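You operate a simulated robot arm through the tools that you are given. There is no shell and no other tool. Be economical: measure what you need, move in short steps, check, and stop when the job is done.

You run a simulated robot arm. Do the job below in one go: nothing can be reset, and whatever is moved stays where it is left.

Task
Take the brush on the top of the green tank and put it away on the front of the long steel bench. Take the long gutter on the inside of the green flood tray and put it away on the right end of the steel table. Take the sack from the shelf over the long steel bench and leave it on the top of the filling bench. Take the card headed seedlings and leave it on top of the teal planter on the plate right of tank 03. Put the feed card that says "Root feed" on the top of the narrow table. Open the cabinet drawer, fetch the orange card from there and stand it on the spot under the clear measuring tank, then shut the drawer. The order is free. Set down upright: orange card.

The check looks at the end state, three seconds after you hand in, the way a careful person would. Anything else that was tipped, shoved, dropped, spilled or broken makes it a failure.

Robot
A 7-joint arm with a fingered hand on a trunk, on a base that drives. Base frame: it is fixed to the floor where the robot stands at the start and does not move with it; the origin is under the middle of the robot, x ahead of it, y to its left, z up. Units: m, rad, N and s.
Its first joint turns from -2.897 to 2.897 rad. Places, roughly: brush (6x11x8 cm) [0.5, 0.2, 1.1]; cabinet drawer [5.6, 3.1, 1.1]; card headed seedlings [11.25, 1, 1]; front of the long steel bench (60x17 cm) [10.92, 0.08, 0.8]; long gutter (24x3x5 cm) [1.1, -2.4, 0.8]; orange card [5.75, 3, 1]; right end of the steel table (23x50 cm) [4.32, 0.04, 0.74]; sack [11.25, 0, 1.25]; spot under the clear measuring tank (20x24 cm) [9.14, -0.12, 0.76]; teal planter (10x10x9 cm) [9.8, 3.6, 1.3]; top of the filling bench [10.3, -3.8, 0.9]; top of the narrow table [6.7, -0.1, 0.8]. Payload 4 kg.
Tool frame: the origin (TCP) lies between the finger pads and is the grasp point; the fingertips stand 0.03 m ahead of it; z points along the fingers, y is the line along which they close. The gripper opens to 0.104 m. The gripper's body begins 0.035 m behind the TCP. The gripper is a hand of 4 fingers: y runs from the thumb to the fingers, the wrist lies at [-0.015, -0.113, -0.19] in the tool frame, and closing takes about 1.5 s.
Orientation is told as [roll, pitch, yaw] about the base's x, y, z axes, in that order, counted from this pose: with the fingers straight down and the wrist toward the robot, the tool's x, y and z point along [0, 1, 0], [1, 0, 0] and [0, 0, -1] of the base frame.

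Tools
- The arm moves only by the tool arm_command. Its argument "commands" is a list of rows, each an object of numbers (a shift or turn left out is 0, a gripper value left out holds the last): "tx", "ty", "tz": the shift along the tool's x, y, z in cm; "ax", "ay", "az": the turn, a rotation vector about the tool's x, y, z in rad. In form: [{"tx": .., "ty": .., "tz": .., "ax": .., "ay": .., "az": ..}, ...]. A call has 1 to 8 rows; each row is the pose to reach, as a shift and turn from the pose commanded when the call began, along the tool's axes at that moment. "fingers" is the finger opening in cm, from 0 to 10.4, set as the call begins (left out, the last holds). A row lasts 0.2 s, in which the tool goes at most 0.05 m and 0.15 rad; a call with a longer step from one row to the next is refused whole, and so is a gripper value outside its range. A pose out of reach is approached as far as the arm can. The call stops where the force on the tool passes 40 N (or 10 N more than at its start, if that is more) or the arm is blocked; 0.2 s more then pass. Each finger travels about 0.153 m/s and halts on what it meets, pressing with about 32 N; the grip force reading is that of the motor and also rises with nothing between the fingers. The clock runs only during rows and for 0.2 s after the last one: add rows that repeat a pose to give the fingers time. The reply holds the time, the measured pose of the TCP, the force on the tool along the base axes, the opening and the grip force, in the units named above and with some noise, with the torque about the TCP (base axes, N m) and any sound that the robot's microphone picked up, and new pictures: "show" is both (left out), scene, wrist or none.
- Cameras (640 x 400 px; columns grow to the right, rows downward): "scene" is now at [0.3276, 0.2209, 1.2921]; the picture's right is [0.29, -0.96, 0.00], its down [0.02, 0.01, -1.00] and it looks along [0.96, 0.29, 0.02] (base axes); focal length 214 px, centre (320, 200). "wrist" rides on the gripper at [0.061, -0.092, -0.13] in the tool frame; the picture's right is [-0.81, 0.27, -0.52], its down [-0.53, -0.71, 0.46] and it looks along [-0.24, 0.64, 0.72] (tool axes); focal length 275 px, centre (320, 200). There is no depth. A picture from a camera that has moved, and an enlarged one, comes with that camera's place and axes in the base frame and with its lens. The place of the scene camera against the robot may be out by one fixed shift of up to 0.012 m in any direction.
- base_move(legs): drives the robot by 1 to 6 legs, each [ahead, left, turn to the left] in m, m and rad, along the robot's own axes; the way and the turn of a leg run together, so that a leg with both is an arc; at most 1.5 m and 3.142 rad a leg. The arm and the cameras ride along, it lands a little off, and it stops where it bumps. It gives what a move gives, and a new picture of the scene camera.
- curl_fingers(index, middle, ring, thumb_bend, thumb_turn): sets how far each is bent, from 0 (flat) to 1 (curled in); at 0.3 the hand is open as for a grip, at 0.7 the pads meet at the TCP. One left out holds its place. A second passes; each finger stops where it meets its share of the squeeze, and holds until it gets a number again. A gripper value or a shape takes the hand back. It gives what a move gives, with no picture; readings hold the bend of each and the force on the fingers (four entries, about 0 where the hand has none), thumb and palm. thumb_turn goes from beside the hand (0) to across from the fingers (1), as for a grip.
- grasp_type(shape): the hand has 4 fingers and takes this shape, open, in about a second: jaw (thumb against the fingers, like two jaws); tri (thumb and two fingers); tip (a fingertip pinch); poke (one finger out to press); point (the index stretched); flat (the hand flat); cup (the hand cupped); fist (a fist). The gripper value then closes the fingers along that shape, each until it touches; the sizes above hold for jaw. It gives what a move gives, with no picture.
- turn_head(pan, tilt): turns the head with the scene camera to pan (to the left, within 2.496 rad either way) and tilt (down, from -0.506 to 1.204), counted from straight ahead of the robot. It gives what a move gives, and a new picture of the scene camera.
- inspect(camera, box): a new picture of the part [left, top, right, bottom] of that camera's present view, enlarged. It takes no simulated time.
- job_done(): hands the job in; it is judged then, once.

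Work in short steps. Places have to be worked out from the pictures, the camera data and where the tool is seen: move nearer, look again, correct. Check each grasp and each placing, and mend what went wrong. You have 207 turns and 260 pictures in all, those below and enlarged ones among them. Open the gripper and draw the arm clear of the work before you hand the job in, unless the task says otherwise; then end with one line.

The tools are called after "Call:" by a JSON object that holds its "name" and its "arguments". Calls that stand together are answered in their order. arm_command: Moves the arm, as the interface text tells. Its arguments: {"type":"object","properties":{"commands":{"type":"array","items":{"type":"object","properties":{"tx":{"type":"number"},"ty":{"type":"number"},"tz":{"type":"number"},"ax":{"type":"number"},"ay":{"type":"number"},"az":{"type":"number"}}}},"fingers":{"type":"number"},"show":{"type":"string","enum":["both","scene","wrist","none"]}},"required":["commands"]} The other tools are called the same way: grasp_type (shape) gives the hand a shape; curl_fingers (index, middle, ring, thumb_bend, thumb_turn) moves the fingers one by one; base_move (legs) drives the base; turn_head (pan, tilt) turns the head that bears the scene camera; inspect (camera, box) takes an enlarged picture of a part of a camera's view; job_done () hands the job in.

At the start:

```text
t: 0.0
eef_pos: [0.3977, 0.3232, 1.3323]
orientation: [-0.001, 0.0, 0.002]
contact_force: [0.4, 1.1, 0.7]
torque: [0.02, -0.01, 0.0]
gripper_width: 0.1035
grip_force: 0.1
shape: jaw
bend: [0.3, 0.3, 0.3, 0.3, 0.98]
finger forces: [0.1, 0.2, 0.0, 0.1, 0.0, 0.0]
robot x, y, heading: [0.0015, -0.0, 0.001]
head pan, tilt: [0.29, -0.019]
```

scene: 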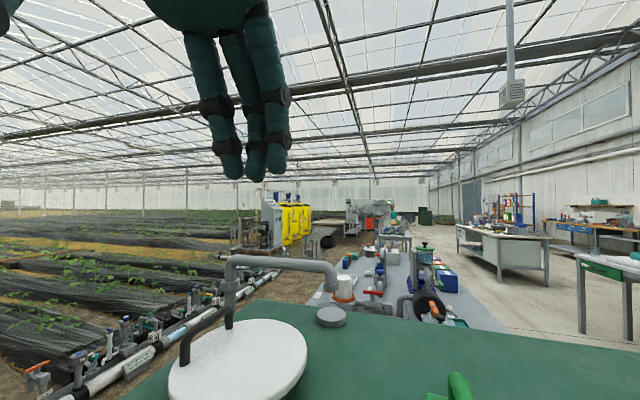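
wrist: 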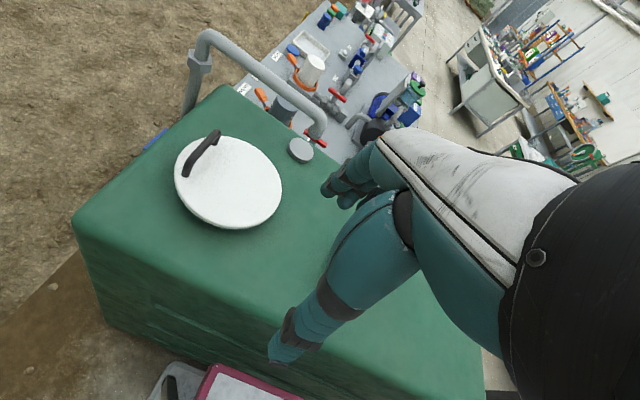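

The brush should be on the green tank just ahead; I tilt the head down to see it.

Call:
{"name": "turn_head", "arguments": {"pan": 0.1, "tilt": 0.7}}

```text
t: 1.1
eef_pos: [0.3988, 0.3239, 1.3334]
orientation: [0.0, 0.0, 0.0]
contact_force: [0.9, -0.4, -0.5]
torque: [0.0, 0.01, 0.03]
gripper_width: 0.1036
grip_force: 0.2
shape: jaw
bend: [0.3, 0.3, 0.3, 0.3, 0.98]
finger forces: [0.0, 0.0, 0.0, 0.1, 0.0, 0.0]
robot x, y, heading: [0.0018, -0.0, -0.003]
head pan, tilt: [0.099, 0.7]
camera scene: at [0.3265, 0.2038, 1.2266], right [0.1, -0.99, 0.0], down [-0.64, -0.06, -0.77], along [0.76, 0.08, -0.64], focal length 214 px, centre (320, 200)
```

scene: 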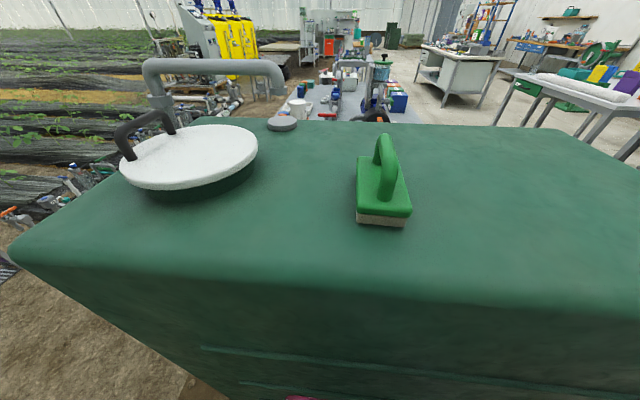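

The brush sits along x near (0.55, 0.15), its handle standing in the x–z plane. I turn the hand so that it closes along y and bring it above the brush.

Call:
{"name": "arm_command", "arguments": {"commands": [{"tx": -2, "ty": 2, "az": 0.15}, {"tx": -4, "ty": 4, "az": 0.3}, {"tx": -6, "ty": 6, "az": 0.45}, {"tx": -8, "ty": 8, "az": 0.6}, {"tx": -10, "ty": 10, "az": 0.75}, {"tx": -13, "ty": 12, "az": 0.9}, {"tx": -15, "ty": 13, "az": 1.05}, {"tx": -17, "ty": 15, "az": 1.2}], "show": "none"}}

Call:
{"name": "arm_command", "arguments": {"commands": [{"az": 0.12}, {"az": 0.24}, {"az": 0.37}, {"az": 0.37}]}}

```text
t: 2.9
eef_pos: [0.5474, 0.1535, 1.3312]
orientation: [-0.001, 0.0, -1.203]
contact_force: [0.1, 0.1, -0.3]
torque: [0.02, 0.01, 0.03]
gripper_width: 0.1038
grip_force: 0.0
shape: jaw
bend: [0.3, 0.3, 0.3, 0.3, 0.98]
finger forces: [0.0, 0.0, 0.0, 0.0, 0.0, 0.1]
robot x, y, heading: [-0.0024, 0.0004, -0.001]
head pan, tilt: [0.099, 0.7]
```

```text
t: 3.9
eef_pos: [0.5489, 0.1513, 1.3308]
orientation: [-0.005, 0.004, -1.571]
contact_force: [1.8, -2.4, -0.2]
torque: [0.19, 0.15, -0.04]
gripper_width: 0.1041
grip_force: 0.0
shape: jaw
bend: [0.3, 0.3, 0.3, 0.3, 0.98]
finger forces: [0.1, 0.1, 0.1, 0.0, 0.0, 0.0]
out of reach, approached as far as the arm can: row 1, 2, 3
robot x, y, heading: [-0.0008, -0.0023, -0.001]
head pan, tilt: [0.099, 0.7]
camera scene: at [0.328, 0.202, 1.2264], right [0.1, -1.0, 0.0], down [-0.64, -0.06, -0.76], along [0.76, 0.08, -0.64], focal length 214 px, centre (320, 200)
camera wrist: at [0.6098, 0.2414, 1.4619], right [-0.81, -0.28, 0.52], down [-0.53, 0.71, -0.45], along [-0.25, -0.64, -0.73], focal length 275 px, centre (320, 200)
```

scene: 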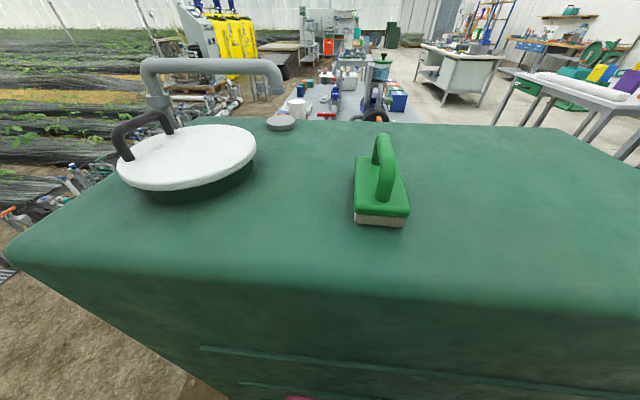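
wrist: 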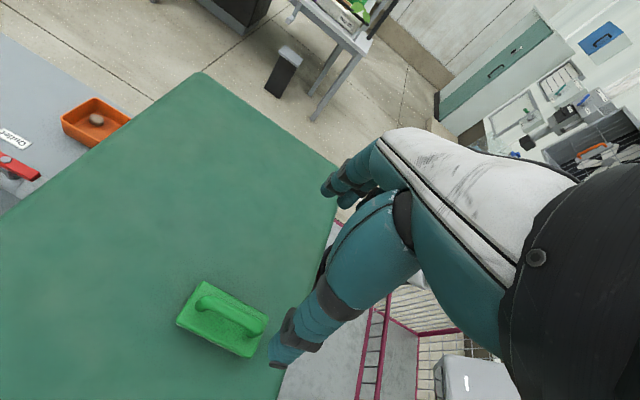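

Both cameras put the handle at about (0.545, 0.155, 1.10). I go down to 1.13 and look again.

Call:
{"name": "arm_command", "arguments": {"commands": [{"tz": 5, "ty": -0.5, "tx": -0.4}, {"tz": 10, "ty": -0.5, "tx": -0.4}, {"tz": 15, "ty": -0.5, "tx": -0.4}, {"tz": 18, "ty": -0.5, "tx": -0.4}, {"tz": 20, "ty": -0.5, "tx": -0.4}, {"tz": 20, "ty": -0.5, "tx": -0.4}]}}

```text
refused: row 1 steps farther than a row can; nothing moved
```

Each step must stay under 5 cm including the sideways part; I send it again with smaller steps.

Call:
{"name": "arm_command", "arguments": {"commands": [{"tz": 4, "ty": -0.5, "tx": -0.4}, {"tz": 8, "ty": -0.5, "tx": -0.4}, {"tz": 12, "ty": -0.5, "tx": -0.4}, {"tz": 16, "ty": -0.5, "tx": -0.4}, {"tz": 20, "ty": -0.5, "tx": -0.4}, {"tz": 20, "ty": -0.5, "tx": -0.4}]}}

```text
t: 5.3
eef_pos: [0.5449, 0.1574, 1.1311]
orientation: [-0.001, 0.0, -1.572]
contact_force: [-0.3, 0.0, 0.4]
torque: [0.0, 0.02, 0.04]
gripper_width: 0.1043
grip_force: 0.0
shape: jaw
bend: [0.3, 0.3, 0.3, 0.3, 0.98]
finger forces: [0.1, 0.0, 0.1, 0.1, 0.1, 0.1]
robot x, y, heading: [0.0009, 0.0019, -0.001]
head pan, tilt: [0.099, 0.7]
camera scene: at [0.3265, 0.2037, 1.2265], right [0.1, -1.0, 0.0], down [-0.64, -0.06, -0.76], along [0.76, 0.08, -0.64], focal length 214 px, centre (320, 200)
camera wrist: at [0.6049, 0.2496, 1.2617], right [-0.81, -0.28, 0.52], down [-0.53, 0.71, -0.46], along [-0.24, -0.64, -0.72], focal length 275 px, centre (320, 200)
```

scene: 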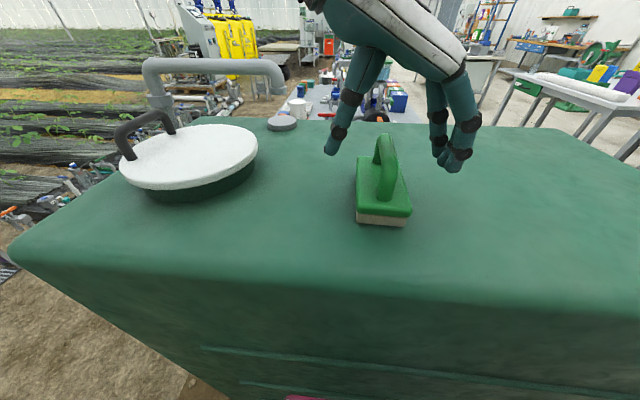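
wrist: 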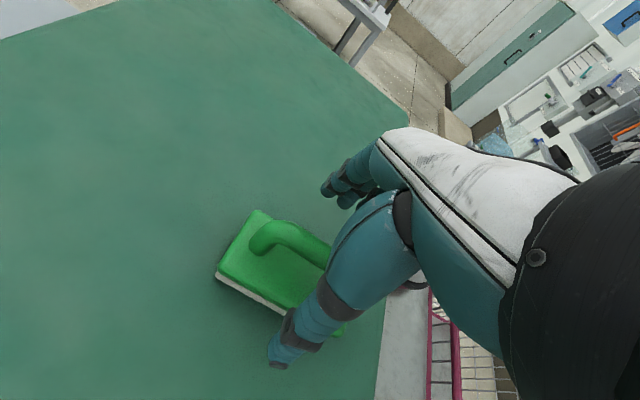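

The brush centre projects very near the line under the TCP, so the hand is aligned. I go down 4 cm with light force watching, then close on the handle.

Call:
{"name": "arm_command", "arguments": {"commands": [{"tz": 2}, {"tz": 4}, {"tz": 4.2}]}}

```text
t: 6.1
eef_pos: [0.5482, 0.1527, 1.0957]
orientation: [-0.001, 0.023, -1.586]
contact_force: [0.5, 0.2, 0.3]
torque: [0.01, 0.0, 0.05]
gripper_width: 0.1042
grip_force: 0.0
shape: jaw
bend: [0.3, 0.3, 0.3, 0.3, 0.98]
finger forces: [0.0, 0.0, 0.1, 0.1, 0.0, 0.0]
robot x, y, heading: [0.0037, 0.0017, 0.006]
head pan, tilt: [0.099, 0.7]
camera scene: at [0.3052, 0.2083, 1.198], right [0.2, -0.98, 0.0], down [-0.86, -0.18, -0.47], along [0.46, 0.1, -0.88], focal length 214 px, centre (320, 200)
camera wrist: at [0.61, 0.241, 1.2281], right [-0.81, -0.28, 0.51], down [-0.52, 0.73, -0.44], along [-0.25, -0.62, -0.74], focal length 275 px, centre (320, 200)
```

scene: 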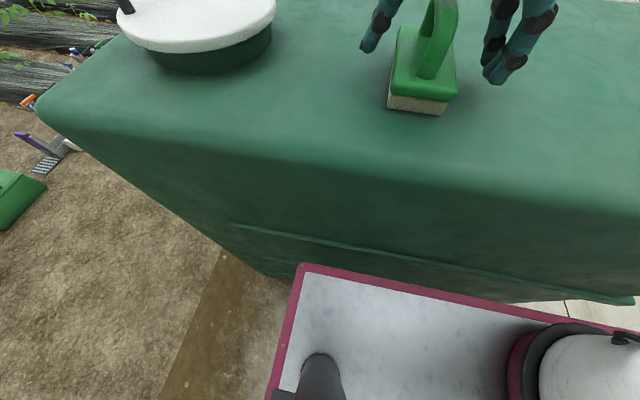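
wrist: 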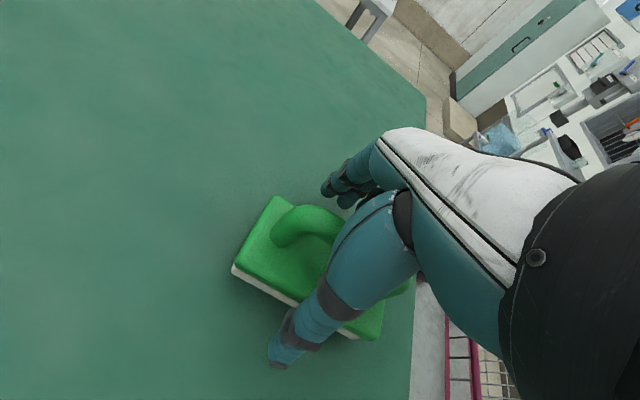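

The handle lies between the thumb and the fingers. I close on it.

Call:
{"name": "arm_command", "arguments": {"commands": [{"tz": 0}, {"tz": 0}, {"tz": 0}, {"tz": 0}, {"tz": 0}, {"tz": 0}, {"tz": 0}, {"tz": 0}], "fingers": 0, "show": "scene"}}

```text
t: 7.9
eef_pos: [0.5471, 0.154, 1.095]
orientation: [0.001, 0.018, -1.58]
contact_force: [1.3, -0.9, 3.4]
torque: [-0.03, -0.05, 0.04]
gripper_width: 0.0497
grip_force: 31.8
shape: jaw
bend: [0.74, 0.48, 0.46, 0.69, 1.0]
finger forces: [17.4, 9.2, 4.1, 0.0, 29.5, 0.0]
robot x, y, heading: [-0.0019, -0.0003, 0.002]
head pan, tilt: [0.099, 0.7]
camera scene: at [0.3042, 0.2074, 1.1969], right [0.19, -0.98, 0.0], down [-0.87, -0.17, -0.46], along [0.45, 0.09, -0.89], focal length 214 px, centre (320, 200)
```

scene: 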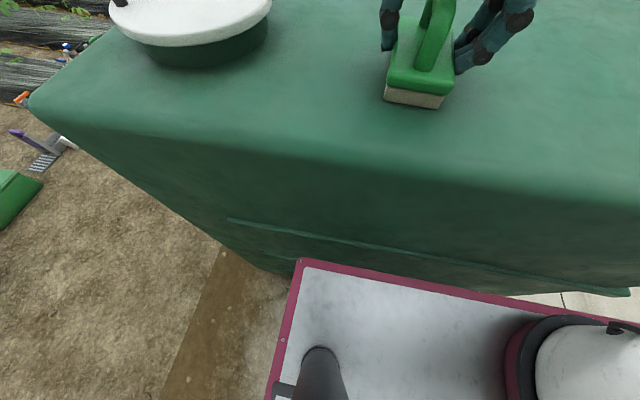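

The grip reads 32 N at 5 cm, so it has hold of the brush body. I lift and check.

Call:
{"name": "arm_command", "arguments": {"commands": [{"tz": -2}, {"tz": -4}, {"tz": -7}, {"tz": -10}, {"tz": -10}]}}

```text
t: 9.1
eef_pos: [0.5444, 0.1592, 1.1894]
orientation: [0.0, -0.001, -1.571]
contact_force: [-0.2, -1.3, -0.1]
torque: [-0.02, 0.02, 0.02]
gripper_width: 0.0495
grip_force: 31.7
shape: jaw
bend: [0.74, 0.48, 0.46, 0.68, 0.99]
finger forces: [16.9, 8.8, 4.0, 0.0, 29.7, 0.0]
robot x, y, heading: [-0.0005, 0.002, 0.002]
head pan, tilt: [0.099, 0.7]
camera scene: at [0.3262, 0.206, 1.2266], right [0.13, -0.99, 0.0], down [-0.64, -0.08, -0.77], along [0.76, 0.1, -0.64], focal length 214 px, centre (320, 200)
camera wrist: at [0.6048, 0.2504, 1.3201], right [-0.81, -0.28, 0.52], down [-0.53, 0.71, -0.46], along [-0.24, -0.65, -0.72], focal length 275 px, centre (320, 200)
```

scene: 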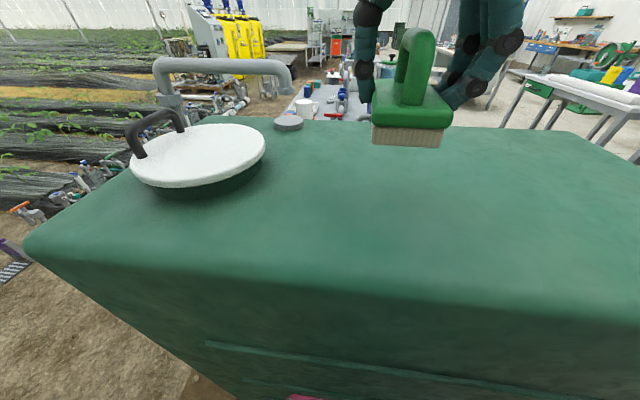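
wrist: 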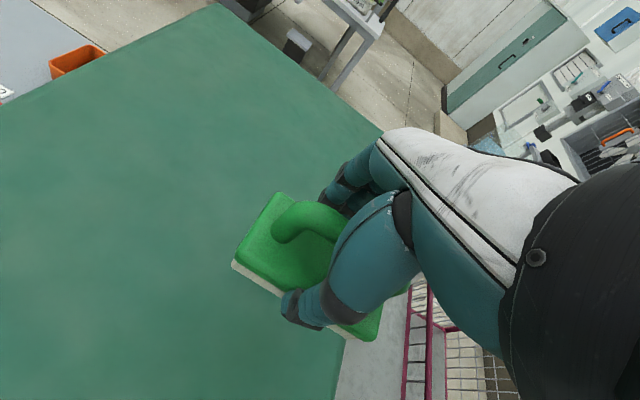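

The brush is held firmly. I raise it and bring it nearer the body before looking round for a way to drive.

Call:
{"name": "arm_command", "arguments": {"commands": [{"tz": -4, "tx": -2}, {"tz": -8, "tx": -5}, {"tz": -12, "tx": -8}, {"tz": -15, "tx": -12}, {"tz": -15, "tx": -14}], "show": "none"}}

Call:
{"name": "turn_head", "arguments": {"pan": -0.8, "tilt": 0.5}}

Call:
{"name": "turn_head", "arguments": {"pan": -1.9, "tilt": 0.5}}

```text
t: 10.3
eef_pos: [0.4298, 0.1378, 1.305]
orientation: [-0.001, 0.002, -1.572]
contact_force: [-0.4, -0.5, -1.4]
torque: [0.01, -0.06, 0.01]
gripper_width: 0.0495
grip_force: 31.6
shape: jaw
bend: [0.74, 0.48, 0.47, 0.69, 0.99]
finger forces: [17.0, 8.7, 4.1, 0.1, 29.8, 0.1]
out of reach, approached as far as the arm can: row 4, 5
robot x, y, heading: [-0.0008, 0.0028, -0.001]
head pan, tilt: [0.099, 0.7]
```

```text
t: 11.5
eef_pos: [0.4295, 0.1383, 1.3047]
orientation: [0.0, 0.0, -1.572]
contact_force: [0.7, -0.3, -1.2]
torque: [0.01, -0.01, 0.0]
gripper_width: 0.0494
grip_force: 31.9
shape: jaw
bend: [0.74, 0.48, 0.47, 0.69, 0.99]
finger forces: [17.1, 8.7, 4.2, 0.0, 29.9, 0.0]
robot x, y, heading: [-0.0017, -0.0015, -0.001]
head pan, tilt: [-0.799, 0.499]
camera scene: at [0.3054, 0.1301, 1.2442], right [-0.72, -0.7, 0.0], down [-0.33, 0.34, -0.88], along [0.61, -0.63, -0.48], focal length 214 px, centre (320, 200)
```

scene: 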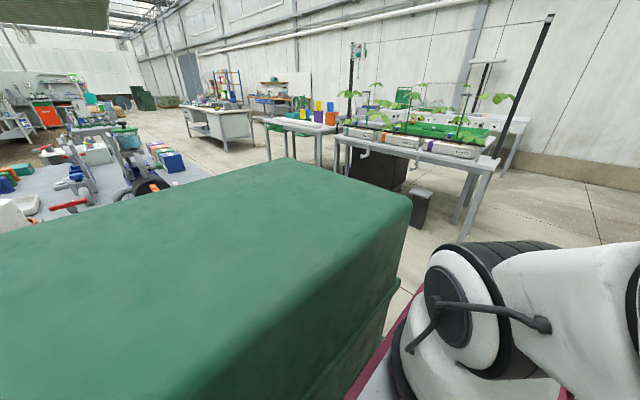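

```text
t: 12.8
eef_pos: [0.4295, 0.1386, 1.3051]
orientation: [0.0, 0.001, -1.57]
contact_force: [0.3, 0.3, -1.5]
torque: [-0.01, 0.0, 0.04]
gripper_width: 0.0498
grip_force: 32.2
shape: jaw
bend: [0.74, 0.48, 0.47, 0.69, 0.99]
finger forces: [17.1, 8.7, 4.1, 0.0, 29.9, 0.1]
robot x, y, heading: [-0.0011, 0.001, 0.001]
head pan, tilt: [-1.901, 0.499]
camera scene: at [0.2125, 0.1092, 1.2443], right [-0.95, 0.32, 0.0], down [0.15, 0.45, -0.88], along [-0.28, -0.83, -0.48], focal length 214 px, centre (320, 200)
```

scene: 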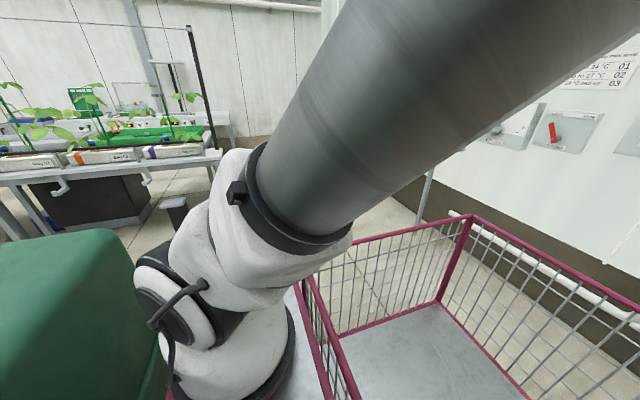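

The pink-rimmed wire basket may be part of my own base. I look further back and to the left.

Call:
{"name": "turn_head", "arguments": {"pan": -2.45, "tilt": 0.8}}

Call:
{"name": "turn_head", "arguments": {"pan": 2.2, "tilt": 0.7}}

Call:
{"name": "turn_head", "arguments": {"pan": 1.0, "tilt": 0.6}}

```text
t: 13.8
eef_pos: [0.4289, 0.1384, 1.3058]
orientation: [-0.001, -0.002, -1.571]
contact_force: [-0.6, -0.5, -1.5]
torque: [0.01, 0.0, 0.01]
gripper_width: 0.0499
grip_force: 32.5
shape: jaw
bend: [0.74, 0.48, 0.47, 0.69, 0.99]
finger forces: [16.9, 8.6, 4.1, 0.0, 29.9, 0.0]
robot x, y, heading: [0.0037, 0.0036, -0.001]
head pan, tilt: [-2.45, 0.799]
camera scene: at [0.1798, 0.1438, 1.2183], right [-0.64, 0.77, 0.0], down [0.55, 0.46, -0.7], along [-0.54, -0.45, -0.72], focal length 214 px, centre (320, 200)
```

scene: 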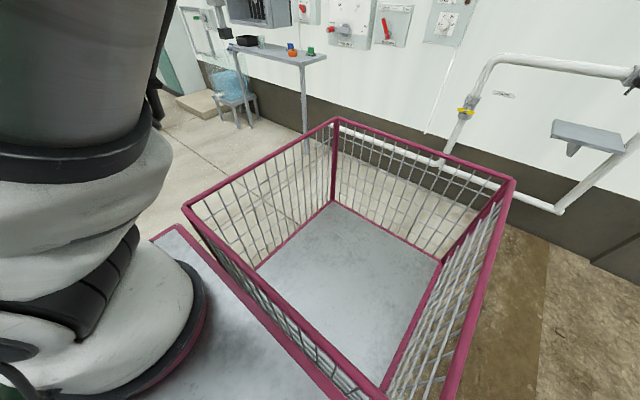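

```text
t: 17.5
eef_pos: [0.4296, 0.1388, 1.3055]
orientation: [0.001, 0.0, -1.572]
contact_force: [-0.1, 0.6, -0.9]
torque: [0.01, 0.01, 0.0]
gripper_width: 0.0497
grip_force: 32.4
shape: jaw
bend: [0.74, 0.48, 0.47, 0.69, 0.99]
finger forces: [17.0, 8.7, 4.0, 0.1, 29.7, 0.1]
robot x, y, heading: [0.003, -0.0012, -0.001]
head pan, tilt: [2.201, 0.7]
camera scene: at [0.1919, 0.264, 1.2265], right [0.81, 0.59, 0.0], down [0.38, -0.52, -0.76], along [-0.45, 0.62, -0.64], focal length 214 px, centre (320, 200)
```

scene: 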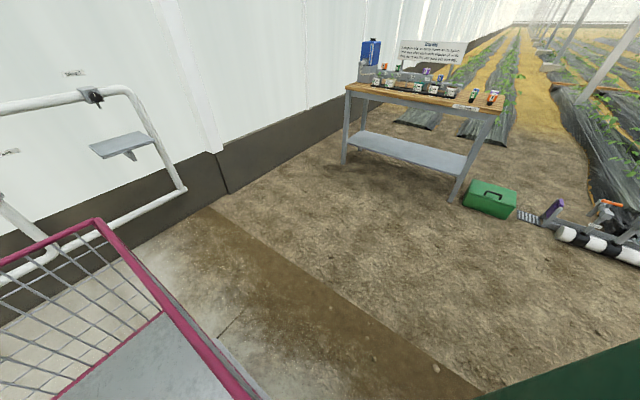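

```text
t: 18.9
eef_pos: [0.4291, 0.14, 1.3046]
orientation: [0.0, 0.001, -1.57]
contact_force: [0.3, 0.5, -0.5]
torque: [-0.02, 0.0, -0.01]
gripper_width: 0.0496
grip_force: 32.3
shape: jaw
bend: [0.74, 0.48, 0.47, 0.69, 0.99]
finger forces: [17.0, 8.7, 4.2, 0.0, 29.9, 0.0]
robot x, y, heading: [-0.003, -0.0031, 0.004]
head pan, tilt: [1.0, 0.6]
camera scene: at [0.2896, 0.2697, 1.2352], right [0.84, -0.54, 0.0], down [-0.3, -0.48, -0.82], along [0.45, 0.69, -0.57], focal length 214 px, centre (320, 200)
```

scene: 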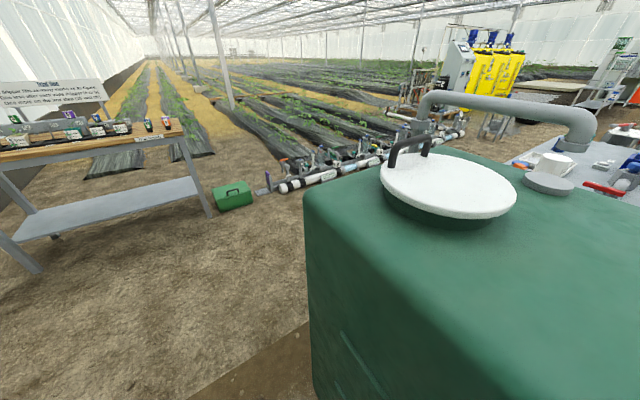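

The basket moves with my base, but I will carry each item in the hand. I enlarge the left table, because its small cards may include the feed card.

Call:
{"name": "inspect", "arguments": {"camera": "scene", "box": [0, 60, 220, 200]}}

```text
2.86 times, centred on (110, 130) of scene
camera zoom: at [0.2896, 0.2697, 1.2352], right [0.84, -0.54, 0.0], down [-0.3, -0.48, -0.82], along [0.45, 0.69, -0.57], focal length 613 px, centre (920, 400)
```

zoom: 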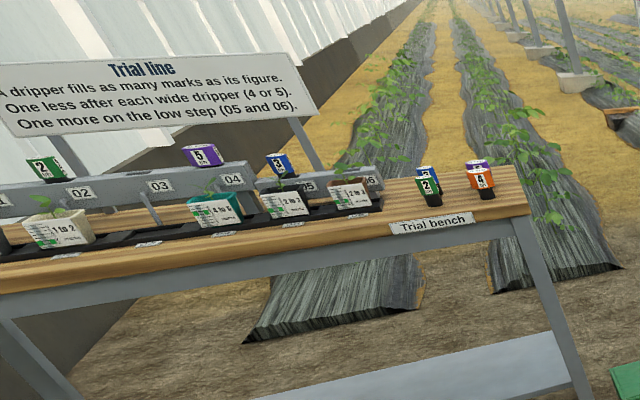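

The aisle between the tank or mat (y > −0.65) and the tables (y < −1.9) looks clear. I back off a little, strafe right to y ≈ −1.2 and drive on a first stretch.

Call:
{"name": "turn_head", "arguments": {"pan": -0.3, "tilt": 0.35}}

Call:
{"name": "base_move", "arguments": {"legs": [[-0.05, 0, 0], [0, -1.2, 0]]}}

```text
t: 20.4
eef_pos: [0.4295, 0.138, 1.3051]
orientation: [0.002, -0.001, -1.571]
contact_force: [0.3, -0.8, -1.3]
torque: [-0.02, 0.0, -0.01]
gripper_width: 0.0497
grip_force: 32.2
shape: jaw
bend: [0.74, 0.48, 0.47, 0.69, 0.99]
finger forces: [17.0, 8.7, 4.1, 0.0, 29.7, 0.1]
robot x, y, heading: [-0.0048, 0.0008, 0.001]
head pan, tilt: [-0.3, 0.351]
camera scene: at [0.3309, 0.1678, 1.2579], right [-0.29, -0.96, 0.0], down [-0.33, 0.1, -0.94], along [0.9, -0.28, -0.34], focal length 214 px, centre (320, 200)
```

scene: 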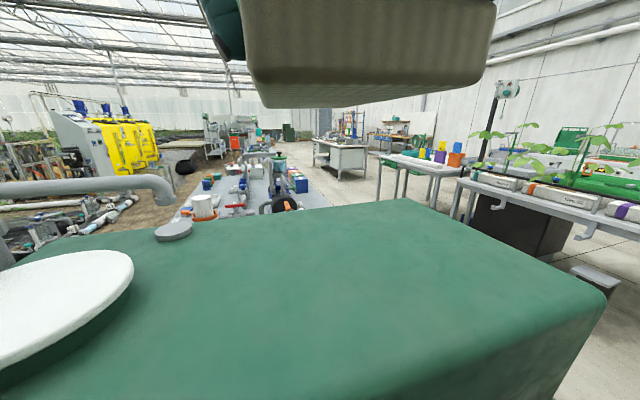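

```text
t: 27.1
eef_pos: [0.3707, -1.0919, 1.3054]
orientation: [0.001, -0.002, -1.59]
contact_force: [0.3, -0.6, -1.3]
torque: [0.0, 0.02, -0.02]
gripper_width: 0.0498
grip_force: 32.4
shape: jaw
bend: [0.74, 0.48, 0.47, 0.69, 0.99]
finger forces: [17.0, 8.7, 4.1, 0.0, 29.8, 0.1]
robot x, y, heading: [-0.0626, -1.2213, -0.022]
head pan, tilt: [-0.3, 0.351]
camera scene: at [0.2732, -1.0609, 1.2579], right [-0.31, -0.95, 0.0], down [-0.33, 0.11, -0.94], along [0.89, -0.3, -0.34], focal length 214 px, centre (320, 200)
```

scene: 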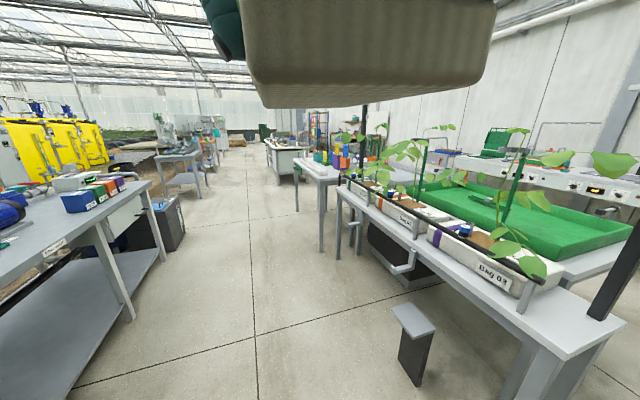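

The aisle runs between y ≈ −0.2 and −1.65, with a small stool at the right. I shift back to y ≈ −0.95 and drive forward about 5 m.

Call:
{"name": "base_move", "arguments": {"legs": [[0, 0.26, 0.022], [1.5, 0, 0], [1.5, 0, 0], [1.5, 0, 0]]}}

```text
t: 49.8
eef_pos: [4.8327, -0.8895, 1.3049]
orientation: [0.001, 0.0, -1.586]
contact_force: [0.0, -0.8, -1.2]
torque: [-0.01, -0.02, 0.06]
gripper_width: 0.0497
grip_force: 32.0
shape: jaw
bend: [0.74, 0.48, 0.47, 0.69, 0.99]
finger forces: [17.1, 8.7, 4.1, 0.1, 29.8, 0.0]
robot x, y, heading: [4.4009, -1.0224, -0.011]
head pan, tilt: [-0.3, 0.351]
camera scene: at [4.7344, -0.8593, 1.2579], right [-0.31, -0.95, 0.0], down [-0.33, 0.11, -0.94], along [0.89, -0.29, -0.34], focal length 214 px, centre (320, 200)
```

scene: 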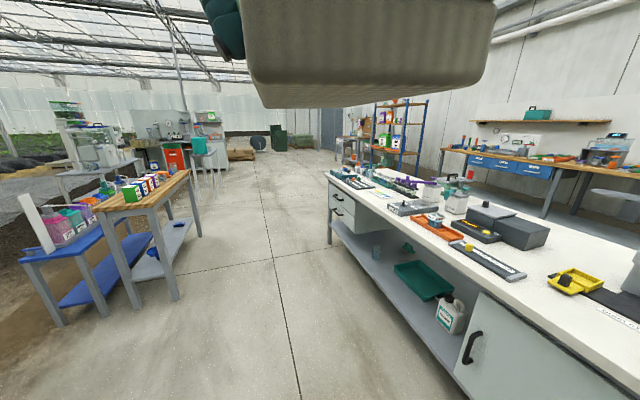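

I enlarge the left part to identify the narrow table and what is on it.

Call:
{"name": "inspect", "arguments": {"camera": "scene", "box": [0, 90, 260, 260]}}

Call:
{"name": "turn_head", "arguments": {"pan": 0.3, "tilt": 0.2}}

```text
2.35 times, centred on (130, 175) of scene
camera zoom: at [4.7344, -0.8593, 1.2579], right [-0.31, -0.95, 0.0], down [-0.33, 0.11, -0.94], along [0.89, -0.29, -0.34], focal length 505 px, centre (767, 259)
```

zoom: 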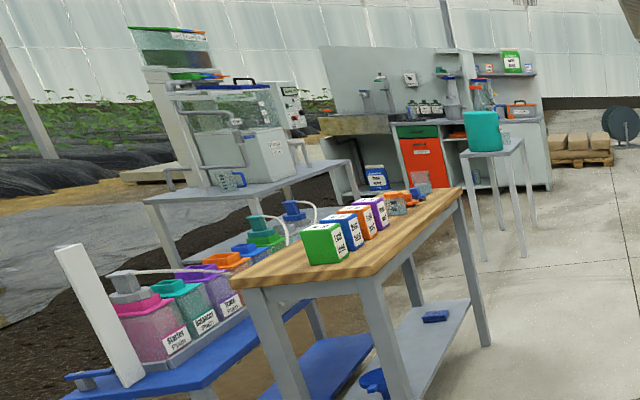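

```text
t: 50.8
eef_pos: [4.8311, -0.8899, 1.3045]
orientation: [-0.002, 0.001, -1.585]
contact_force: [-0.7, 0.2, -0.6]
torque: [0.01, 0.01, -0.01]
gripper_width: 0.0497
grip_force: 31.6
shape: jaw
bend: [0.74, 0.48, 0.47, 0.69, 0.99]
finger forces: [16.9, 8.7, 4.1, 0.0, 29.8, 0.0]
robot x, y, heading: [4.399, -1.0218, -0.016]
head pan, tilt: [0.3, 0.201]
camera scene: at [4.7352, -0.8043, 1.2719], right [0.28, -0.96, 0.0], down [-0.19, -0.06, -0.98], along [0.94, 0.28, -0.2], focal length 214 px, centre (320, 200)
```

scene: 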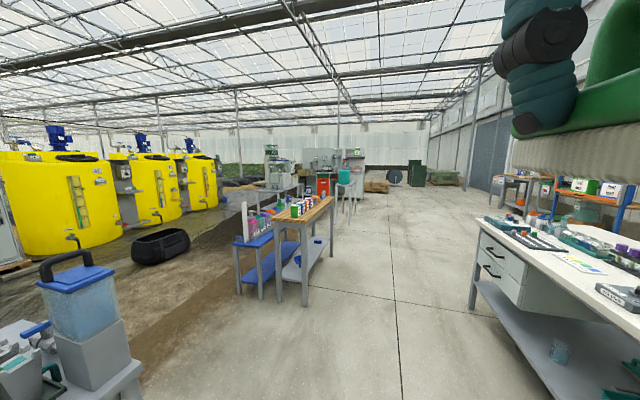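

The aisle ahead is free. I drive to x ≈ 8.9 while holding y ≈ −1.0.

Call:
{"name": "base_move", "arguments": {"legs": [[0, 0, 0.015], [1.5, 0, 0], [1.5, 0, 0], [1.3, 0, 0]]}}

```text
t: 71.7
eef_pos: [9.1192, -0.7462, 1.3047]
orientation: [0.002, 0.001, -1.531]
contact_force: [0.4, -0.6, -1.3]
torque: [0.01, -0.02, -0.01]
gripper_width: 0.0496
grip_force: 32.1
shape: jaw
bend: [0.74, 0.48, 0.47, 0.69, 0.99]
finger forces: [17.0, 8.7, 4.1, 0.0, 29.8, 0.1]
robot x, y, heading: [8.6959, -0.9029, 0.037]
head pan, tilt: [0.3, 0.201]
camera scene: at [9.0175, -0.6653, 1.2719], right [0.33, -0.94, 0.0], down [-0.19, -0.07, -0.98], along [0.92, 0.33, -0.2], focal length 214 px, centre (320, 200)
```

scene: 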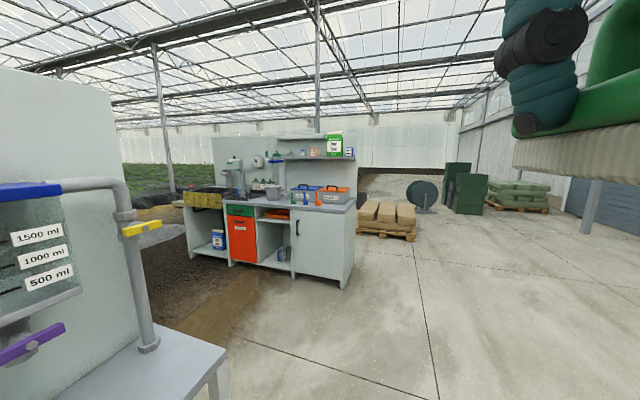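

The long steel bench is ahead, its right end near (10.88, −0.3). I enlarge it to see the free space on its front.

Call:
{"name": "inspect", "arguments": {"camera": "scene", "box": [180, 120, 380, 245]}}

```text
3.20 times, centred on (280, 182) of scene
camera zoom: at [9.0175, -0.6653, 1.2719], right [0.33, -0.94, 0.0], down [-0.19, -0.07, -0.98], along [0.92, 0.33, -0.2], focal length 686 px, centre (448, 256)
```

zoom: 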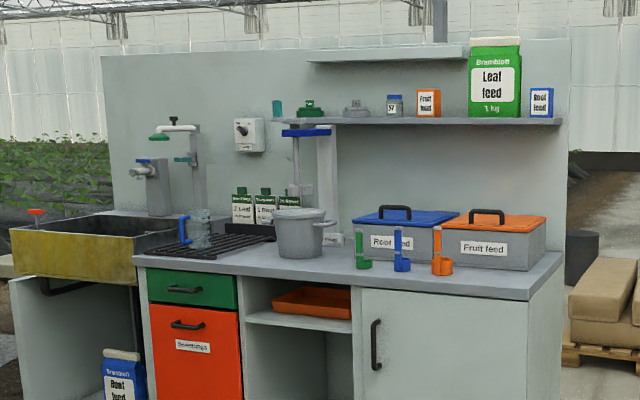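

I see the sack ("Leaf feed") and a blue "Root feed" card on the shelf, with measuring cups and boxes on the bench. I drive to x ≈ 10.15 and then strafe left towards y ≈ −0.3.

Call:
{"name": "base_move", "arguments": {"legs": [[1.45, -0.05, -0.037], [0, 0.55, 0]]}}

Call:
{"name": "turn_head", "arguments": {"pan": 0.0, "tilt": 0.45}}

```text
t: 81.5
eef_pos: [10.5296, -0.2383, 1.3051]
orientation: [-0.001, 0.0, -1.577]
contact_force: [-0.3, -0.2, -1.4]
torque: [-0.03, -0.03, -0.04]
gripper_width: 0.0496
grip_force: 32.0
shape: jaw
bend: [0.74, 0.48, 0.47, 0.69, 0.99]
finger forces: [17.0, 8.7, 4.2, 0.0, 29.8, 0.0]
robot x, y, heading: [10.0992, -0.3738, -0.01]
head pan, tilt: [0.3, 0.201]
camera scene: at [10.4329, -0.1534, 1.2719], right [0.29, -0.96, 0.0], down [-0.19, -0.06, -0.98], along [0.94, 0.28, -0.2], focal length 214 px, centre (320, 200)
```

scene: 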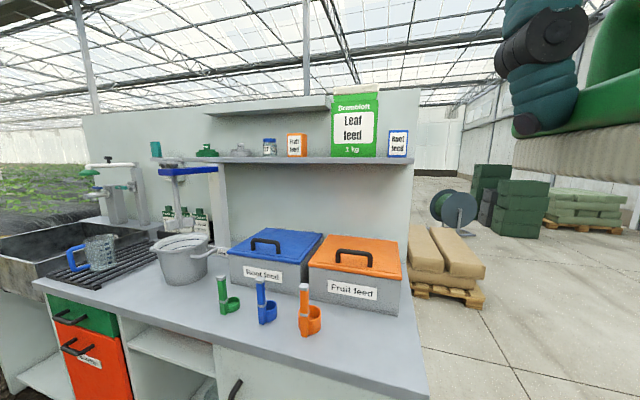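

```text
t: 82.3
eef_pos: [10.5304, -0.2379, 1.3059]
orientation: [0.0, 0.002, -1.576]
contact_force: [0.5, 0.4, -0.6]
torque: [-0.02, -0.03, -0.02]
gripper_width: 0.0497
grip_force: 31.4
shape: jaw
bend: [0.74, 0.48, 0.47, 0.69, 0.99]
finger forces: [17.0, 8.8, 4.1, 0.1, 29.9, 0.1]
robot x, y, heading: [10.1032, -0.3745, -0.01]
head pan, tilt: [0.0, 0.45]
camera scene: at [10.4357, -0.1809, 1.2488], right [0.0, -1.0, 0.0], down [-0.43, 0.0, -0.9], along [0.9, 0.0, -0.43], focal length 214 px, centre (320, 200)
```

scene: 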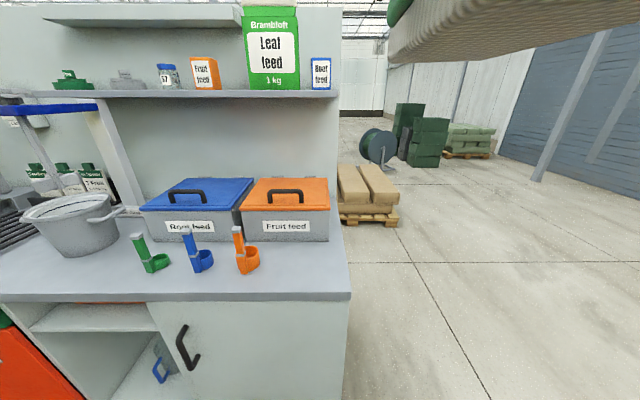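

The bench edge is at x ≈ 10.81, and a free patch lies right of the orange cup, around (10.92, −0.14). I move a little closer so that the arm reaches it comfortably.

Call:
{"name": "base_move", "arguments": {"legs": [[0.15, 0.06, 0.01]]}}

```text
t: 83.7
eef_pos: [10.6815, -0.1736, 1.3058]
orientation: [0.0, -0.001, -1.565]
contact_force: [-0.1, 0.0, -1.3]
torque: [0.01, 0.02, 0.02]
gripper_width: 0.0497
grip_force: 31.7
shape: jaw
bend: [0.74, 0.48, 0.47, 0.69, 0.99]
finger forces: [17.0, 8.7, 4.1, 0.1, 29.8, 0.0]
robot x, y, heading: [10.2502, -0.3181, 0.009]
head pan, tilt: [0.0, 0.45]
camera scene: at [10.585, -0.1171, 1.2487], right [0.01, -1.0, 0.0], down [-0.44, 0.0, -0.9], along [0.9, 0.0, -0.44], focal length 214 px, centre (320, 200)
```

scene: 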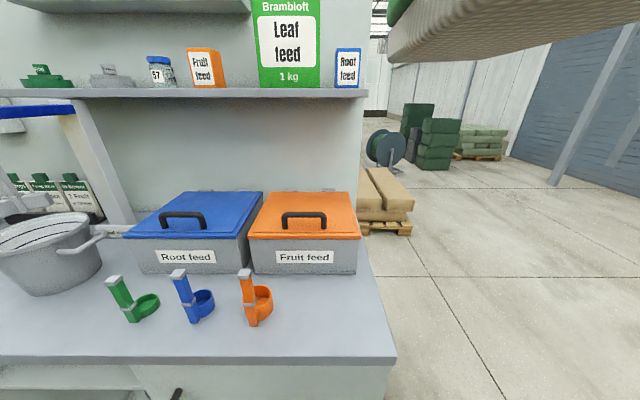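

The patch is clear. I carry the brush forward over it and down to about 8 cm above the bench.

Call:
{"name": "arm_command", "arguments": {"commands": [{"tx": 4}, {"tx": 8.5}, {"tx": 13, "ty": -1}, {"tx": 17.5, "ty": -2}, {"tx": 21, "ty": -3, "tz": 2}, {"tx": 24, "ty": -3.2, "tz": 5}, {"tx": 24.5, "ty": -3.2, "tz": 9}, {"tx": 24.5, "ty": -3.2, "tz": 13}], "show": "none"}}

Call:
{"name": "arm_command", "arguments": {"commands": [{"tz": 4}, {"tz": 8}, {"tz": 12}, {"tz": 16}, {"tz": 20}, {"tz": 22}, {"tz": 22}]}}

```text
t: 84.8
eef_pos: [10.7928, -0.0887, 1.3102]
orientation: [-0.001, 0.027, -1.345]
contact_force: [-0.4, -0.4, -0.1]
torque: [-0.01, -0.01, -0.03]
gripper_width: 0.0496
grip_force: 32.4
shape: jaw
bend: [0.74, 0.48, 0.47, 0.68, 0.99]
finger forces: [17.0, 8.7, 4.2, 0.1, 29.9, 0.0]
robot x, y, heading: [10.2528, -0.3152, 0.005]
head pan, tilt: [0.0, 0.45]
stopped in row 5: the arm was blocked; the commanded pose is now the measured one
```

```text
t: 86.6
eef_pos: [10.8106, -0.0865, 1.1215]
orientation: [0.029, 0.113, -1.357]
contact_force: [0.5, -0.6, -0.6]
torque: [-0.01, 0.01, 0.01]
gripper_width: 0.0493
grip_force: 32.0
shape: jaw
bend: [0.74, 0.48, 0.47, 0.69, 0.99]
finger forces: [16.9, 8.7, 4.2, 0.0, 29.8, 0.0]
robot x, y, heading: [10.2504, -0.315, 0.008]
head pan, tilt: [0.0, 0.45]
stopped in row 7: the arm was blocked; the commanded pose is now the measured one
camera scene: at [10.5476, -0.1184, 1.1895], right [-0.02, -1.0, 0.0], down [-0.94, 0.02, -0.35], along [0.35, -0.01, -0.94], focal length 214 px, centre (320, 200)
camera wrist: at [10.8491, -0.0012, 1.2637], right [-0.74, -0.5, 0.46], down [-0.67, 0.63, -0.39], along [-0.1, -0.59, -0.8], focal length 275 px, centre (320, 200)
```

scene: 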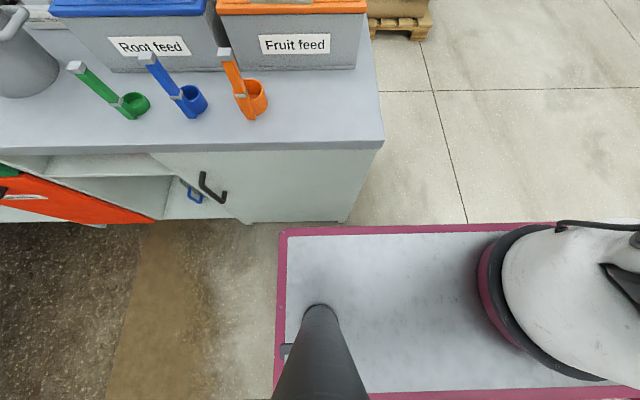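
wrist: 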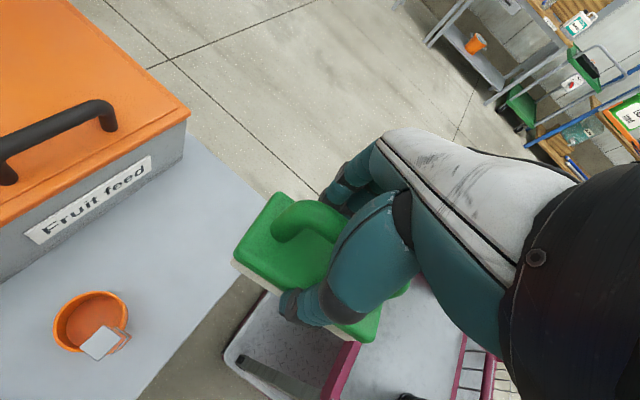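

The arm seems to foul the head mast when the hand is forward and left of the robot's axis. I swing the hand to the right, lift it and straighten it, then shift the base instead.

Call:
{"name": "arm_command", "arguments": {"commands": [{"tx": -2, "ty": 1, "tz": -3}, {"tx": -4, "ty": 4, "tz": -5, "ay": 0.02, "az": 0.03}, {"tx": -6, "ty": 8, "tz": -6, "ay": 0.04, "az": 0.06}, {"tx": -7, "ty": 12, "tz": -8, "ay": 0.06, "ax": -0.02, "az": 0.1}, {"tx": -7, "ty": 16, "tz": -8, "ay": 0.08, "ax": -0.03, "az": 0.14}, {"tx": -7, "ty": 20, "tz": -8, "ay": 0.1, "ax": -0.05, "az": 0.18}, {"tx": -7, "ty": 24, "tz": -8, "ay": 0.105, "ax": -0.05, "az": 0.21}, {"tx": -7, "ty": 28, "tz": -8, "ay": 0.105, "ax": -0.05, "az": 0.21}], "show": "scene"}}

```text
t: 88.4
eef_pos: [10.7928, -0.3231, 1.1788]
orientation: [0.133, 0.051, -1.363]
contact_force: [0.5, -0.5, -1.3]
torque: [0.01, -0.03, -0.02]
gripper_width: 0.0496
grip_force: 32.1
shape: jaw
bend: [0.74, 0.48, 0.47, 0.69, 0.99]
finger forces: [16.9, 8.7, 4.2, 0.0, 29.9, 0.0]
robot x, y, heading: [10.2554, -0.3129, 0.006]
head pan, tilt: [0.0, 0.45]
stopped in row 8: the arm was blocked; the commanded pose is now the measured one
camera scene: at [10.5551, -0.1226, 1.1956], right [-0.08, -1.0, 0.0], down [-0.89, 0.07, -0.44], along [0.44, -0.04, -0.9], focal length 214 px, centre (320, 200)
```

scene: 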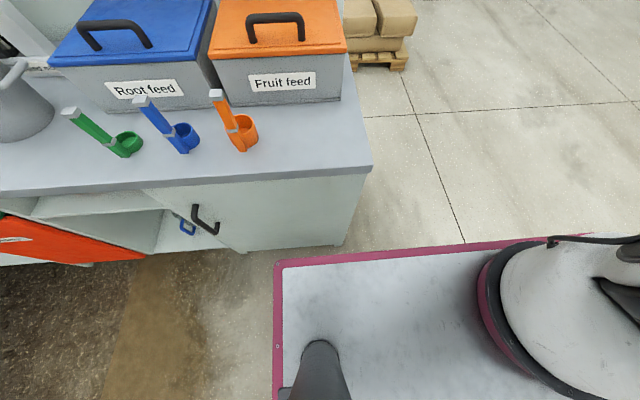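

The tilt came from my own wrong correction signs. I level the tool, lift it, and then turn it back towards yaw 0 (wrist towards the robot), the pose that was free at the start.

Call:
{"name": "arm_command", "arguments": {"commands": [{"tz": -4, "tx": -2, "ax": -0.03, "ay": -0.07}, {"tz": -8, "tx": -4, "ax": -0.051, "ay": -0.133}, {"tz": -12, "tx": -6, "ax": -0.051, "ay": -0.133}], "show": "none"}}

Call:
{"name": "arm_command", "arguments": {"commands": [{"az": -0.15}, {"az": -0.3}, {"az": -0.45}, {"az": -0.6}, {"az": -0.75}, {"az": -0.9}, {"az": -1.05}, {"az": -1.2}], "show": "scene"}}

```text
t: 89.2
eef_pos: [10.7188, -0.3463, 1.2875]
orientation: [-0.009, 0.002, -1.376]
contact_force: [0.0, 0.2, -1.0]
torque: [-0.12, -0.04, -0.01]
gripper_width: 0.0494
grip_force: 31.8
shape: jaw
bend: [0.74, 0.48, 0.47, 0.68, 0.99]
finger forces: [16.8, 8.7, 4.2, 0.0, 30.0, 0.1]
robot x, y, heading: [10.2519, -0.3151, 0.003]
head pan, tilt: [0.0, 0.45]
```

```text
t: 91.0
eef_pos: [10.7471, -0.2354, 1.2569]
orientation: [-0.001, 0.003, -0.171]
contact_force: [0.8, 1.2, -1.6]
torque: [0.0, 0.02, -0.02]
gripper_width: 0.0494
grip_force: 31.8
shape: jaw
bend: [0.74, 0.48, 0.47, 0.68, 0.99]
finger forces: [17.0, 8.7, 4.3, 0.1, 30.0, 0.0]
out of reach, approached as far as the arm can: row 2, 3, 4, 5, 6, 7, 8
robot x, y, heading: [10.254, -0.3137, 0.003]
head pan, tilt: [0.0, 0.45]
camera scene: at [10.5849, -0.1172, 1.2487], right [0.01, -1.0, 0.0], down [-0.44, 0.0, -0.9], along [0.9, 0.0, -0.44], focal length 214 px, centre (320, 200)
```

scene: 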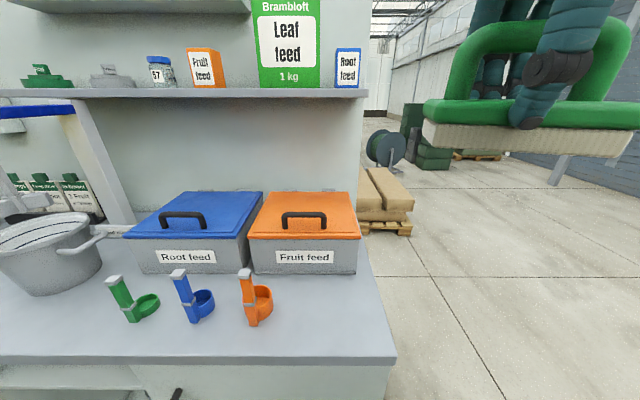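

The head view is level again and the hand is at yaw ≈ −0.17. I strafe the base left 0.15 m so that the target lies straight ahead of the arm.

Call:
{"name": "base_move", "arguments": {"legs": [[0, 0.15, 0]]}}

Call:
{"name": "arm_command", "arguments": {"commands": [{"az": -0.1}, {"az": -0.17, "ty": 4}, {"az": -0.17, "ty": 8, "tz": 2}, {"az": -0.17, "ty": 11, "tz": 5}, {"az": -0.17, "ty": 13, "tz": 8}, {"az": -0.17, "ty": 14, "tz": 12}]}}

```text
t: 92.4
eef_pos: [10.7462, -0.0868, 1.2555]
orientation: [0.001, 0.004, -0.175]
contact_force: [0.0, 0.7, -0.4]
torque: [0.03, -0.04, 0.02]
gripper_width: 0.0495
grip_force: 31.4
shape: jaw
bend: [0.74, 0.48, 0.47, 0.68, 0.99]
finger forces: [17.1, 8.7, 4.3, 0.0, 30.0, 0.0]
robot x, y, heading: [10.2534, -0.16, 0.008]
head pan, tilt: [0.0, 0.45]
camera scene: at [10.5843, 0.033, 1.2487], right [0.0, -1.0, 0.0], down [-0.44, 0.0, -0.9], along [0.9, 0.0, -0.44], focal length 214 px, centre (320, 200)
```

scene: 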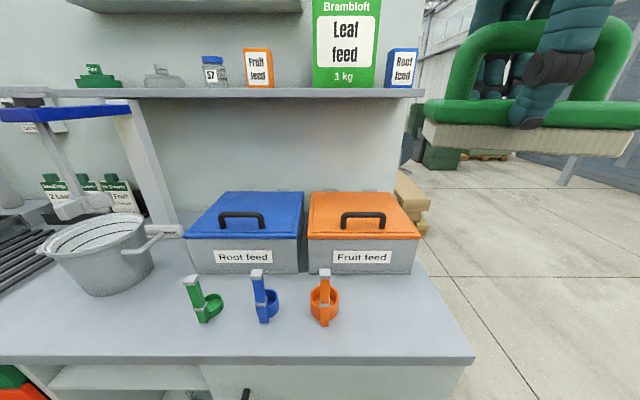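

```text
t: 93.8
eef_pos: [10.8855, -0.1108, 1.1356]
orientation: [0.001, 0.003, -0.006]
contact_force: [0.7, 0.4, -1.4]
torque: [0.0, -0.01, -0.03]
gripper_width: 0.0496
grip_force: 32.0
shape: jaw
bend: [0.74, 0.48, 0.47, 0.68, 0.99]
finger forces: [17.0, 8.7, 4.2, 0.1, 30.0, 0.1]
out of reach, approached as far as the arm can: row 1
robot x, y, heading: [10.2508, -0.1648, 0.009]
head pan, tilt: [0.0, 0.45]
camera scene: at [10.5842, 0.033, 1.2487], right [0.0, -1.0, 0.0], down [-0.44, 0.0, -0.9], along [0.9, 0.0, -0.44], focal length 214 px, centre (320, 200)
camera wrist: at [10.794, -0.0497, 1.2667], right [0.27, -0.81, 0.52], down [-0.72, -0.53, -0.45], along [0.64, -0.25, -0.73], focal length 275 px, centre (320, 200)
```

scene: 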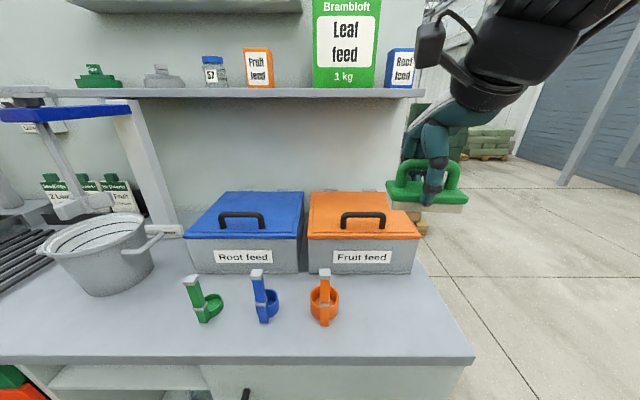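
wrist: 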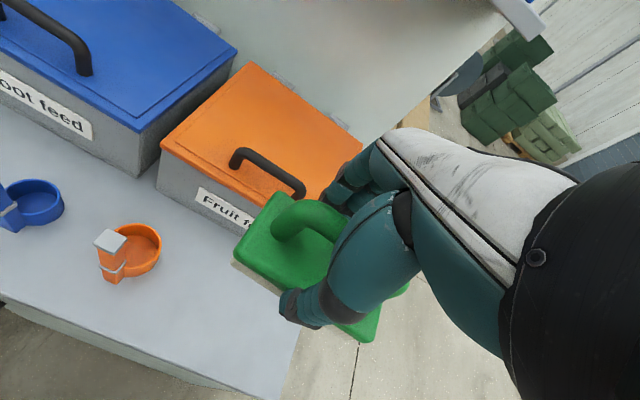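

The geometry is good now: the brush is over the free patch, centred at about (10.885, −0.12). I shift 1.5 cm right and go down to just above the bench.

Call:
{"name": "arm_command", "arguments": {"commands": [{"tx": -1.5, "tz": 4}, {"tx": -1.5, "tz": 8}, {"tx": -1.5, "tz": 12}, {"tx": -1.5, "tz": 16}, {"tx": -1.5, "tz": 20}, {"tx": -1.5, "tz": 23.5}, {"tx": -1.5, "tz": 24.5}, {"tx": -1.5, "tz": 24.5}]}}

```text
t: 95.6
eef_pos: [10.9092, -0.1133, 0.8959]
orientation: [0.0, 0.004, -0.005]
contact_force: [-0.1, 0.7, -1.7]
torque: [0.03, -0.05, -0.02]
gripper_width: 0.049
grip_force: 31.6
shape: jaw
bend: [0.74, 0.49, 0.47, 0.69, 0.98]
finger forces: [16.8, 8.4, 4.1, 0.0, 29.3, 0.0]
out of reach, approached as far as the arm can: row 4, 5, 6, 7, 8
robot x, y, heading: [10.2515, -0.1637, 0.006]
head pan, tilt: [0.0, 0.45]
camera scene: at [10.5843, 0.033, 1.2487], right [0.0, -1.0, 0.0], down [-0.44, 0.0, -0.9], along [0.9, 0.0, -0.44], focal length 214 px, centre (320, 200)
camera wrist: at [10.8175, -0.0519, 1.0269], right [0.27, -0.81, 0.52], down [-0.72, -0.53, -0.45], along [0.64, -0.25, -0.73], focal length 275 px, centre (320, 200)
```

scene: 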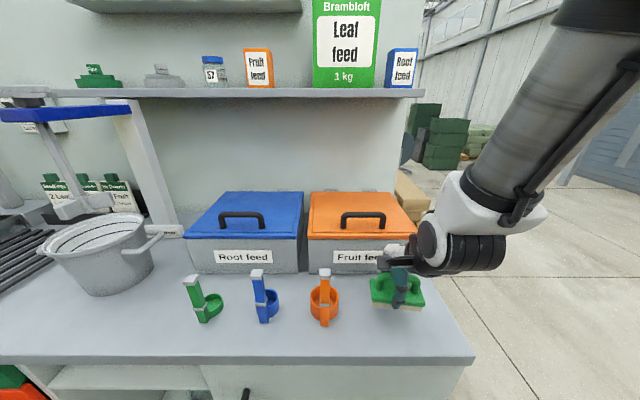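
wrist: 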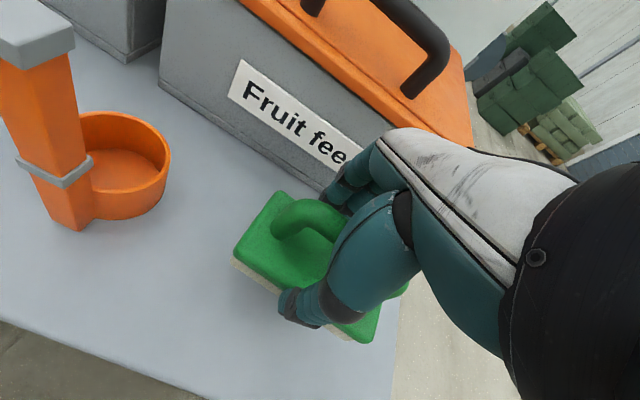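

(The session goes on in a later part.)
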